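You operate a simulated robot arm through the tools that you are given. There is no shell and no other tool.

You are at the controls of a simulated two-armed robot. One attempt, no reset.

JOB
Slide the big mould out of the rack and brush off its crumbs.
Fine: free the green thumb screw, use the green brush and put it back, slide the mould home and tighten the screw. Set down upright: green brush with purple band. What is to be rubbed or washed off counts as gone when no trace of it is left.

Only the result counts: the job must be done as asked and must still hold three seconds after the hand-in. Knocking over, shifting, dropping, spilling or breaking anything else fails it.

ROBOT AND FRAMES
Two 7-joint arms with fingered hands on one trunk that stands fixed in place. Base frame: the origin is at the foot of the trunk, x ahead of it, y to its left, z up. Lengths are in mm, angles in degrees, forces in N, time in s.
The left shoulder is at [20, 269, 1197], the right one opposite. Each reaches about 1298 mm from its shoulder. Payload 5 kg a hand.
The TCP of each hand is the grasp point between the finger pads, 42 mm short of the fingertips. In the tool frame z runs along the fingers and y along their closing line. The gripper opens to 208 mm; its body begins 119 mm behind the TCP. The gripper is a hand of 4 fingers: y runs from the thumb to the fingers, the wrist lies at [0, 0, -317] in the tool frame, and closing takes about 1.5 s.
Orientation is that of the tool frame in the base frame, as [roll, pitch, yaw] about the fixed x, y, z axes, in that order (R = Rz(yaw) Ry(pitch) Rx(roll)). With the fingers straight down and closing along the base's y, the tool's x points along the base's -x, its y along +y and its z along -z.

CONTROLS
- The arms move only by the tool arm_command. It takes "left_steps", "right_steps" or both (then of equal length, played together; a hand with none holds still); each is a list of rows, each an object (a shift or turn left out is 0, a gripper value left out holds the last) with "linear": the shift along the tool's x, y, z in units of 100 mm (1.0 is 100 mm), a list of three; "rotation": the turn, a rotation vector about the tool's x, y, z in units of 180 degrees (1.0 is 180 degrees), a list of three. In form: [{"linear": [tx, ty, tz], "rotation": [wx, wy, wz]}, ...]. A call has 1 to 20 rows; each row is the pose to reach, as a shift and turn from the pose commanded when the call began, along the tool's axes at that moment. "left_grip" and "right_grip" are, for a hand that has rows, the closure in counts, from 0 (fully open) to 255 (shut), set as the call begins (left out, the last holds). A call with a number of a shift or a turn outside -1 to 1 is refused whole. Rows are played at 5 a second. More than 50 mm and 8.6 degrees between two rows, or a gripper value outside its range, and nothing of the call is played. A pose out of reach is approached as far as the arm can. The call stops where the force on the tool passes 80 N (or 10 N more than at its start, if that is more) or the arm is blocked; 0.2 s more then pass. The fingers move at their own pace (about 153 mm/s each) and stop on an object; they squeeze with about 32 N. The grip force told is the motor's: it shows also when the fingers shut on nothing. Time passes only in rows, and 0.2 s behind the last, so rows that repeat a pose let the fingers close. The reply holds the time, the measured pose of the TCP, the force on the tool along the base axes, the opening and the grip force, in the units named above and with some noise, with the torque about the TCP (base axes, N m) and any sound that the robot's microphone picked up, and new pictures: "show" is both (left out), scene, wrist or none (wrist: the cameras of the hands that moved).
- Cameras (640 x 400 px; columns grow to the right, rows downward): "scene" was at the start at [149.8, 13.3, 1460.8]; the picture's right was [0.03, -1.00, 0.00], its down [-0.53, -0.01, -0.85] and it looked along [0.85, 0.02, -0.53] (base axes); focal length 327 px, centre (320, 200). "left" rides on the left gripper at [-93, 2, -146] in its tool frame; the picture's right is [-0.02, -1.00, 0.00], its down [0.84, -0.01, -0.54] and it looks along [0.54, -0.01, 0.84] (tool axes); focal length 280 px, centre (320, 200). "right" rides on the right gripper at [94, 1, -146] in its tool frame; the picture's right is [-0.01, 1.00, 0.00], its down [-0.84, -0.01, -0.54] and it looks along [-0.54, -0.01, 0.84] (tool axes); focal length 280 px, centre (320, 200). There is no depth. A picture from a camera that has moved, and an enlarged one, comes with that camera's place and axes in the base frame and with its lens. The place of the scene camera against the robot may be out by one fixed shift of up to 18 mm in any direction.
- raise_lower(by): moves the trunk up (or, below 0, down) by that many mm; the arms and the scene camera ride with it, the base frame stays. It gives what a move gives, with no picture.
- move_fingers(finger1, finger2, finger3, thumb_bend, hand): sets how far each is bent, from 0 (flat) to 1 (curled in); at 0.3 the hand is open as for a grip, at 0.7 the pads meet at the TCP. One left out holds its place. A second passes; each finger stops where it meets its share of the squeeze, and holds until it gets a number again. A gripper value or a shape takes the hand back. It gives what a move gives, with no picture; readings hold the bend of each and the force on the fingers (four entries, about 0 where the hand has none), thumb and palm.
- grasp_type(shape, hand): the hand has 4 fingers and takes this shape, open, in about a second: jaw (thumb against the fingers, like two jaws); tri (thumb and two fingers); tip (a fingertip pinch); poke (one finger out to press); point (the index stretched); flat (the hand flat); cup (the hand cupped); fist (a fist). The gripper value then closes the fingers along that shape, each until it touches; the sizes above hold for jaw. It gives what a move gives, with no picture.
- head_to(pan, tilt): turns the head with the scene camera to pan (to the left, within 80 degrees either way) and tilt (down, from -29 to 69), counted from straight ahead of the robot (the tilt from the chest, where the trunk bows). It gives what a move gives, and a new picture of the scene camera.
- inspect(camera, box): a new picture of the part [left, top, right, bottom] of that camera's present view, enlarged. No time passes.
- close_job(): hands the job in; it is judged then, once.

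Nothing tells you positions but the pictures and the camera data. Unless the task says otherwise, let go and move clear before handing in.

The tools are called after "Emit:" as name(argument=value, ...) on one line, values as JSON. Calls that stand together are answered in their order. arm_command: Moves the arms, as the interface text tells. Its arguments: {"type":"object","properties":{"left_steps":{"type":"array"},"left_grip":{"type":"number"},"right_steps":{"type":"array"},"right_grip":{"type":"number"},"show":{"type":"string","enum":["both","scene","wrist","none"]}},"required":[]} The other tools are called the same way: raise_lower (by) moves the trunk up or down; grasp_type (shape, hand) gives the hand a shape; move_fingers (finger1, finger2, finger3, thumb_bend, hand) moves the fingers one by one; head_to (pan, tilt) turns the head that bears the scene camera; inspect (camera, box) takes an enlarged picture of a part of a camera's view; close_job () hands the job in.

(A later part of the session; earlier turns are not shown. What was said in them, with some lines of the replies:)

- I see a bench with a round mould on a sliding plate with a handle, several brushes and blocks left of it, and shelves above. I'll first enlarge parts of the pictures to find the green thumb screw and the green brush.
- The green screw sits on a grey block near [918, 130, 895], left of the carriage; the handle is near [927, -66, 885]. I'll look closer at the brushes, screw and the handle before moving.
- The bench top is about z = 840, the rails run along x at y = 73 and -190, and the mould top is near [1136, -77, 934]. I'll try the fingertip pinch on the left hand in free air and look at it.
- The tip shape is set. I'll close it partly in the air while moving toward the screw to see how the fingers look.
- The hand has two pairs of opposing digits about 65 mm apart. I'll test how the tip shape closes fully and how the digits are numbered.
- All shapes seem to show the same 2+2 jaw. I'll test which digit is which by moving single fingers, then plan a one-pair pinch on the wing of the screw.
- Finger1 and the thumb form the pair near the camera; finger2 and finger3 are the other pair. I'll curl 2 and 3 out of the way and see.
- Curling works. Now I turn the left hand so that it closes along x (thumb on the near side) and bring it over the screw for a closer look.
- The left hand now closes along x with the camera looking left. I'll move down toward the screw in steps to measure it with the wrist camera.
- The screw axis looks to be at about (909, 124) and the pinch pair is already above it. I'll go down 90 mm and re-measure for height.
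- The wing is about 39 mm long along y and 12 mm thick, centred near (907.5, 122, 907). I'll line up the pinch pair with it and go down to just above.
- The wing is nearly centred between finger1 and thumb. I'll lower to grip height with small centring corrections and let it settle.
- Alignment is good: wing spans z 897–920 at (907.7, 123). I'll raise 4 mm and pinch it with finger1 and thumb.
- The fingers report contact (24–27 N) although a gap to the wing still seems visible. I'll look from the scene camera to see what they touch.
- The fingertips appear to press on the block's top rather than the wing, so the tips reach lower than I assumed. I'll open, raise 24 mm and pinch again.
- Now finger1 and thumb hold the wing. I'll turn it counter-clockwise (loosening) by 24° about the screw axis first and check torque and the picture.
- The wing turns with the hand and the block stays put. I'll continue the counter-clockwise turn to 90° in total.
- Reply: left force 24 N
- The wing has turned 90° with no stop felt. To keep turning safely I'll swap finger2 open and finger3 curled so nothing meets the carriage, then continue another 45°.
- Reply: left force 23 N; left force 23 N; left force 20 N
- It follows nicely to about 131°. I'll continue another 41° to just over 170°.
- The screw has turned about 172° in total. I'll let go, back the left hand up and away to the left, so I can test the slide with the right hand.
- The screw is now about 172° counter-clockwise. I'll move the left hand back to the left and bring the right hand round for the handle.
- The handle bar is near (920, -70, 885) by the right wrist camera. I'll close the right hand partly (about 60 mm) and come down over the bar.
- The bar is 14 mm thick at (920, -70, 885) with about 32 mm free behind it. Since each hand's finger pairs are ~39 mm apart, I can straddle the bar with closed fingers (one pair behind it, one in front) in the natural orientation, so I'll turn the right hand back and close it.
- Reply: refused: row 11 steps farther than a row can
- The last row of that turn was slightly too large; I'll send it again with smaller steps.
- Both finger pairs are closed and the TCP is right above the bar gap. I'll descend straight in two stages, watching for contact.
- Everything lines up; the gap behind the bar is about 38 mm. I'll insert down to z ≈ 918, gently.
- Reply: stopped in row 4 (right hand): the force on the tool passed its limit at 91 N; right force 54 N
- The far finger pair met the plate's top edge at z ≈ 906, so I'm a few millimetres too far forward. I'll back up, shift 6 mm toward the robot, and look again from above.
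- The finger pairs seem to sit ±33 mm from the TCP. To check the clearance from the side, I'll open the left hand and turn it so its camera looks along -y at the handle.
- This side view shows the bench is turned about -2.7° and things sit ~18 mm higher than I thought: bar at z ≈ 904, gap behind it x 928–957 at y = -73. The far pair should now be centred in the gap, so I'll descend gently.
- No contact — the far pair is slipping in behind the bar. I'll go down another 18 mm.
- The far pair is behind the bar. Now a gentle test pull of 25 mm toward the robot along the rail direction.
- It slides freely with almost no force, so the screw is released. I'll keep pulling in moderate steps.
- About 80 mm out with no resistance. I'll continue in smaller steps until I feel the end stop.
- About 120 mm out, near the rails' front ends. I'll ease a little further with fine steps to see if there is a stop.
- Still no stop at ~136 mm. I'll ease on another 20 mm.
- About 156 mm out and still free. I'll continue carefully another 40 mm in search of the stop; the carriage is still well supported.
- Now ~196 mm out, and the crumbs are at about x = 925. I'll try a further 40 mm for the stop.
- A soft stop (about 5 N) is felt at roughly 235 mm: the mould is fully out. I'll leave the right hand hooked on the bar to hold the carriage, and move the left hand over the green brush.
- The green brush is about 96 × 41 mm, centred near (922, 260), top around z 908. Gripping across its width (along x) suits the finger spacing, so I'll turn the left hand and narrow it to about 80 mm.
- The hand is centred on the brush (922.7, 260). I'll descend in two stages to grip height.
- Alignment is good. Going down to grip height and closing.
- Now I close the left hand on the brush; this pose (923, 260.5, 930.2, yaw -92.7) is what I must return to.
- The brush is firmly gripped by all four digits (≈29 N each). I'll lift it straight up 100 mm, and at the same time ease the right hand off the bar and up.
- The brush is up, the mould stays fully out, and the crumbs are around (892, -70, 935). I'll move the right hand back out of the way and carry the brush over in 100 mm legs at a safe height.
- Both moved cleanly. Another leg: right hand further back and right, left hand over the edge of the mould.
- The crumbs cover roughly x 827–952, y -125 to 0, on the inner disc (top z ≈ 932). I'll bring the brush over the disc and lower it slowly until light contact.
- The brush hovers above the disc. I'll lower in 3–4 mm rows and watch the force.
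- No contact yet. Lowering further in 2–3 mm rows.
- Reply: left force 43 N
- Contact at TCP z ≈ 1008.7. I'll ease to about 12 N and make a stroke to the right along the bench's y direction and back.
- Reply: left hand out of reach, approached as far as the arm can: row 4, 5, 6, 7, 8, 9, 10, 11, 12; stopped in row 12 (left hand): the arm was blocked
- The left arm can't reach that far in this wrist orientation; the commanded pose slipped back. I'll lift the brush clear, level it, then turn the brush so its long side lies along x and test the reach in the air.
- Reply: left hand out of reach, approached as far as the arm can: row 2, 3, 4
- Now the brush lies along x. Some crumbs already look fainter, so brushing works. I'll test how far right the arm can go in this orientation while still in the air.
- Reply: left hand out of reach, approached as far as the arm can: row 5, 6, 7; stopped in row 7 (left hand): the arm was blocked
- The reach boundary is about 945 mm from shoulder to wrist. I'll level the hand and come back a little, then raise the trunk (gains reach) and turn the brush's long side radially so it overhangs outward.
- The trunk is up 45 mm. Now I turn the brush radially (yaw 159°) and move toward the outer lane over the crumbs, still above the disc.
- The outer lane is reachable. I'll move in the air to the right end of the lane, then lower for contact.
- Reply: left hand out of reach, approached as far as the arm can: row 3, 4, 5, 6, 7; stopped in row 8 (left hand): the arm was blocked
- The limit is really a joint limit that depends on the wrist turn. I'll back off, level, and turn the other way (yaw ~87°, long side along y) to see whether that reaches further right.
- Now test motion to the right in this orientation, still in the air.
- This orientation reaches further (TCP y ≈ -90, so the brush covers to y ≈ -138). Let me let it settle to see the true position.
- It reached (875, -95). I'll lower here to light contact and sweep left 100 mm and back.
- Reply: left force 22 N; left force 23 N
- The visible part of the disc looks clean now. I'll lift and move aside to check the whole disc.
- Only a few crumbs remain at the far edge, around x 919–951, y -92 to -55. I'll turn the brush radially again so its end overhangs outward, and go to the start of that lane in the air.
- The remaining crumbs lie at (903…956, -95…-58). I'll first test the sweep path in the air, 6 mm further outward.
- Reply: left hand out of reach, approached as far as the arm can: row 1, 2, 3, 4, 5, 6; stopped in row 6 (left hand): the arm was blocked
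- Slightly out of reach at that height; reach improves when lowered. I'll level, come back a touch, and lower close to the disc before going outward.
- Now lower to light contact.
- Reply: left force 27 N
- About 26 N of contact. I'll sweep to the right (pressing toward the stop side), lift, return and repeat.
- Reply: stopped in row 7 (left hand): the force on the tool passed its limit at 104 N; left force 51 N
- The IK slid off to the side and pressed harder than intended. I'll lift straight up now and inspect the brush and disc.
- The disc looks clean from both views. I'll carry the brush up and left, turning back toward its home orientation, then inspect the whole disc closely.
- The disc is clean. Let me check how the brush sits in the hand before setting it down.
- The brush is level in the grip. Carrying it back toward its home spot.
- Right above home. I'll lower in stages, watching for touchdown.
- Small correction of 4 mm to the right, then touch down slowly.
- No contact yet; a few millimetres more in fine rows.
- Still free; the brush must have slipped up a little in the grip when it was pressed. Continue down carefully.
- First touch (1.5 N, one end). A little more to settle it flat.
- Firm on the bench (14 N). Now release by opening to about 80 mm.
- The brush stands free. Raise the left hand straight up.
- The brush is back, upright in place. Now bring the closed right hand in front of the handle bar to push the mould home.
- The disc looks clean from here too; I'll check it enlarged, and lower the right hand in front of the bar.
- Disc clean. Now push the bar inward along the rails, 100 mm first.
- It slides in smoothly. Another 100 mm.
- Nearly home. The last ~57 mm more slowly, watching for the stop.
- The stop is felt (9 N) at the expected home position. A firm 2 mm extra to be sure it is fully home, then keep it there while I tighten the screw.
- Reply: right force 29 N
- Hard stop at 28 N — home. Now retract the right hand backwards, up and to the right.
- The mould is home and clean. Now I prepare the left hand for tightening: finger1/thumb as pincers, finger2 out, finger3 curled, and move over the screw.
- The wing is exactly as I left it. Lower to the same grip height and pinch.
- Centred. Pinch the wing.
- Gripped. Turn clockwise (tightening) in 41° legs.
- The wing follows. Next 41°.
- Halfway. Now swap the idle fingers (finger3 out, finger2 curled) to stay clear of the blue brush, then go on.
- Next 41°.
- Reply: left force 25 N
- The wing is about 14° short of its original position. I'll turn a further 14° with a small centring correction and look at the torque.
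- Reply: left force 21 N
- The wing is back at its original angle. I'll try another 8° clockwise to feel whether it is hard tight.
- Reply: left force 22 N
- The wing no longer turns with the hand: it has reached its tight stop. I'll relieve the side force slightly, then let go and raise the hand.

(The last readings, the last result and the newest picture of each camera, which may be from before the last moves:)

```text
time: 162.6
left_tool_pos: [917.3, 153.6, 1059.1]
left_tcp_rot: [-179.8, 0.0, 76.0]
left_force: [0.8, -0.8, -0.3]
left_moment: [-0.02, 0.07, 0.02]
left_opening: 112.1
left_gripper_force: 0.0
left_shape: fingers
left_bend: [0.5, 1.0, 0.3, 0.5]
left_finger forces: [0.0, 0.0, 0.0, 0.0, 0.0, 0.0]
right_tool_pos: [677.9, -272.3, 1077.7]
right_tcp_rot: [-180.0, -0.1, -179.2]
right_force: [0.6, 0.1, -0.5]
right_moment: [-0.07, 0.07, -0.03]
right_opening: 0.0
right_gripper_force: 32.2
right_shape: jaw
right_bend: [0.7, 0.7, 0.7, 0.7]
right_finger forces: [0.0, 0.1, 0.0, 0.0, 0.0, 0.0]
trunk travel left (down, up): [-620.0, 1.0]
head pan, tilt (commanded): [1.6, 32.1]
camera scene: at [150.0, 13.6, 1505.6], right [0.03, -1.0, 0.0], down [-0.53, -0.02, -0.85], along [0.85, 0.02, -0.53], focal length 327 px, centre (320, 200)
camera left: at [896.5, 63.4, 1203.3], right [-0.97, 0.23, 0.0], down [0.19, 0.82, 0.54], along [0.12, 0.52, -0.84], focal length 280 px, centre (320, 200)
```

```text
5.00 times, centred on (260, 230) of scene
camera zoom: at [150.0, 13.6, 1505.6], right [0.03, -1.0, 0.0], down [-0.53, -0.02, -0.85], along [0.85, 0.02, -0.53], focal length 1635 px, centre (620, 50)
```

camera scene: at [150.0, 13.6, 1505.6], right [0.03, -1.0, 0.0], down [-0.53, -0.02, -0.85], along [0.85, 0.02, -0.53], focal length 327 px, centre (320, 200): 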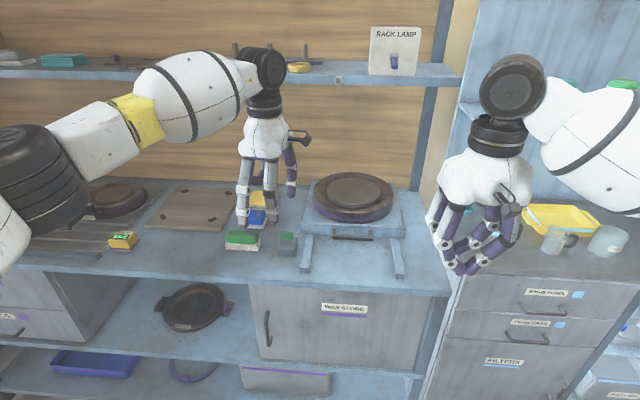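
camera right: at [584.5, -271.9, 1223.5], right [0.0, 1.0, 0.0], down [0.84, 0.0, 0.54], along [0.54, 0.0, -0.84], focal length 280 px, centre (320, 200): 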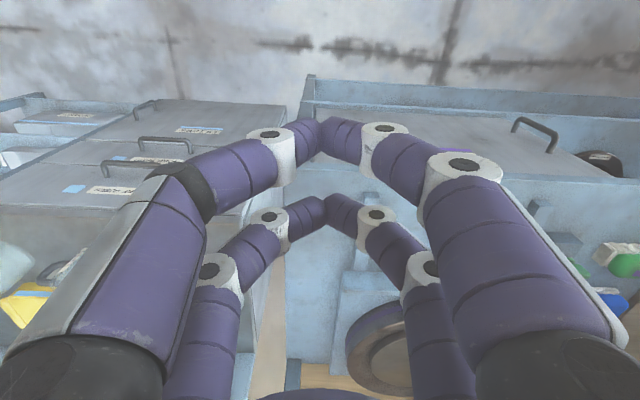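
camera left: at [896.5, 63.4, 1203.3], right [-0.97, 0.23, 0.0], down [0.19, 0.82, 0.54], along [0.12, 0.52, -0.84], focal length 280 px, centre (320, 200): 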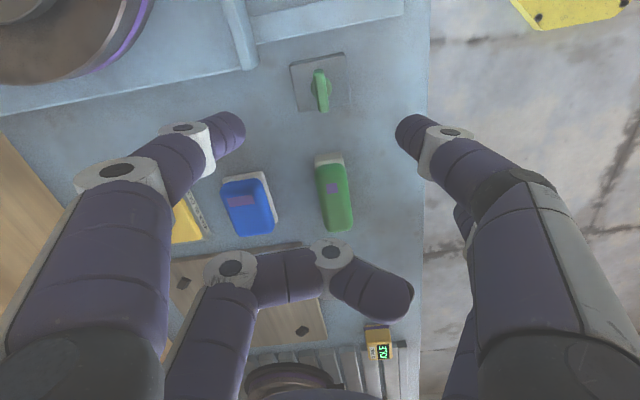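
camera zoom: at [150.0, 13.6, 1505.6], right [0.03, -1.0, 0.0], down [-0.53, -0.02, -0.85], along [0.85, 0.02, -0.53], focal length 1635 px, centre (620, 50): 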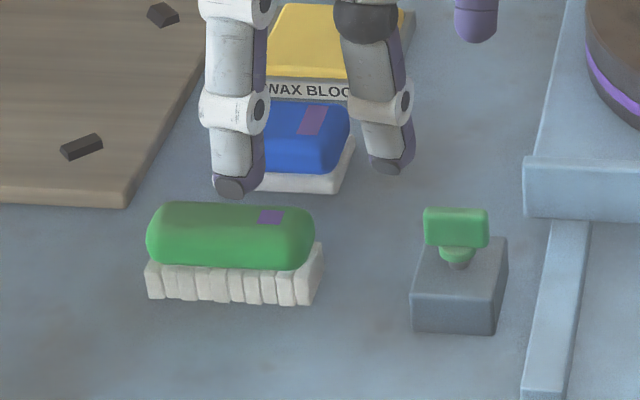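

The screw is tight again, the brush stands upright, the mould is home. I'll raise the left hand further away and closely inspect the disc for any remaining trace.

Emit:
arm_command(left_steps=[{"linear": [0.15, -0.1, -0.1]}, {"linear": [0.3, -0.2, -0.2]}, {"linear": [0.45, -0.3, -0.3]}, {"linear": [0.6, -0.4, -0.4]}, {"linear": [0.75, -0.5, -0.5]}, {"linear": [0.9, -0.6, -0.6]}, {"linear": [1.0, -0.7, -0.7]}, {"linear": [1.0, -0.7, -0.7]}], show="scene")

Emit:
inspect(camera="scene", box=[320, 168, 384, 208])

Emit:
inspect(camera="scene", box=[300, 160, 410, 250])

```text
time: 164.4
left_tool_pos: [872.5, 265.2, 1127.4]
left_tcp_rot: [-180.0, -0.1, 76.0]
left_force: [0.4, 0.3, 0.1]
left_moment: [0.0, 0.03, 0.02]
left_opening: 112.3
left_gripper_force: 0.1
left_shape: fingers
left_bend: [0.5, 1.0, 0.3, 0.5]
left_finger forces: [0.1, 0.0, 0.0, 0.0, 0.0, 0.0]
right_tool_pos: [676.9, -273.2, 1076.7]
right_tcp_rot: [179.9, 0.0, -179.3]
right_force: [0.3, 0.3, 0.1]
right_moment: [0.0, 0.03, -0.01]
right_opening: 0.1
right_gripper_force: 31.8
right_shape: jaw
right_bend: [0.7, 0.7, 0.7, 0.7]
right_finger forces: [0.0, 0.0, 0.1, 0.0, 0.0, 0.0]
trunk travel left (down, up): [-620.0, 1.0]
head pan, tilt (commanded): [1.6, 32.1]
camera scene: at [149.3, 13.1, 1505.8], right [0.03, -1.0, 0.0], down [-0.53, -0.01, -0.85], along [0.85, 0.02, -0.53], focal length 327 px, centre (320, 200)
```

scene: 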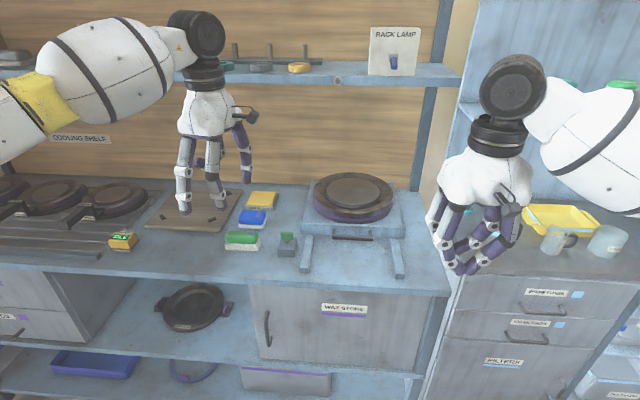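

```text
10.00 times, centred on (352, 188) of scene
camera zoom: at [149.3, 13.1, 1505.8], right [0.03, -1.0, 0.0], down [-0.53, -0.01, -0.85], along [0.85, 0.02, -0.53], focal length 3271 px, centre (0, 320)
```

zoom: 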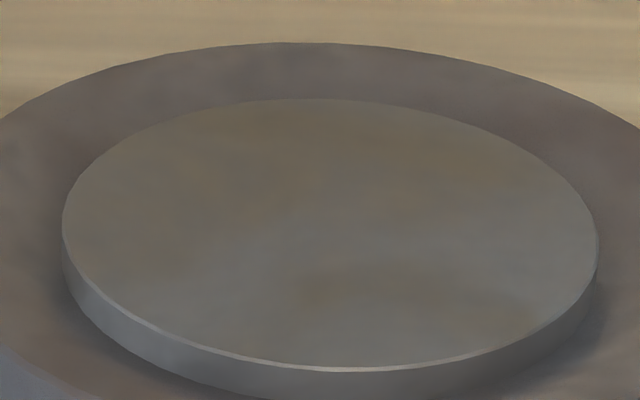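

```text
4.44 times, centred on (355, 205) of scene
camera zoom: at [149.3, 13.1, 1505.8], right [0.03, -1.0, 0.0], down [-0.53, -0.01, -0.85], along [0.85, 0.02, -0.53], focal length 1454 px, centre (164, 178)
```

zoom: 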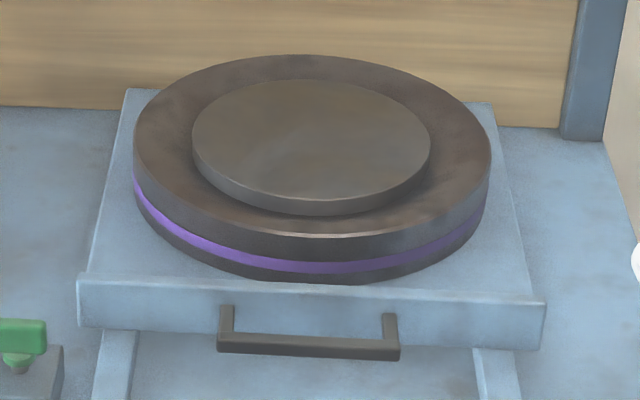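

I've checked the finished state:
- **Disc:** no crumbs show, even at 10× enlargement.
- **Mould:** pushed home against its hard stop.
- **Screw:** the green thumb screw is back at its original angle and stopped turning with the hand, so I take it as tight. I did not test-pull the handle.
- **Brush:** the green brush stands upright within about 2 mm of its original spot.

Both hands have let go and are clear, so I'm handing in.

Emit:
close_job()

```text
The job is handed in.
```

The big mould was slid out, its crumbs brushed off, and everything put back; I've handed the job in.

- **Mould:** I slid it out about 235 mm to its stop and brushed the disc clean. It is now pushed home against its hard stop. No crumbs showed at 10× enlargement.
- **Thumb screw:** it is back at its starting angle, and it stopped turning with the hand there. I take that as tight, but I did not pull on the handle to check the lock.
- **Green brush:** it stands upright within about 2 mm of where it started.

One brush sweep pressed harder than I intended, about 104 N, when the left arm reached its limit over the disc. I saw no damage afterwards, and nothing else on the bench looked moved.
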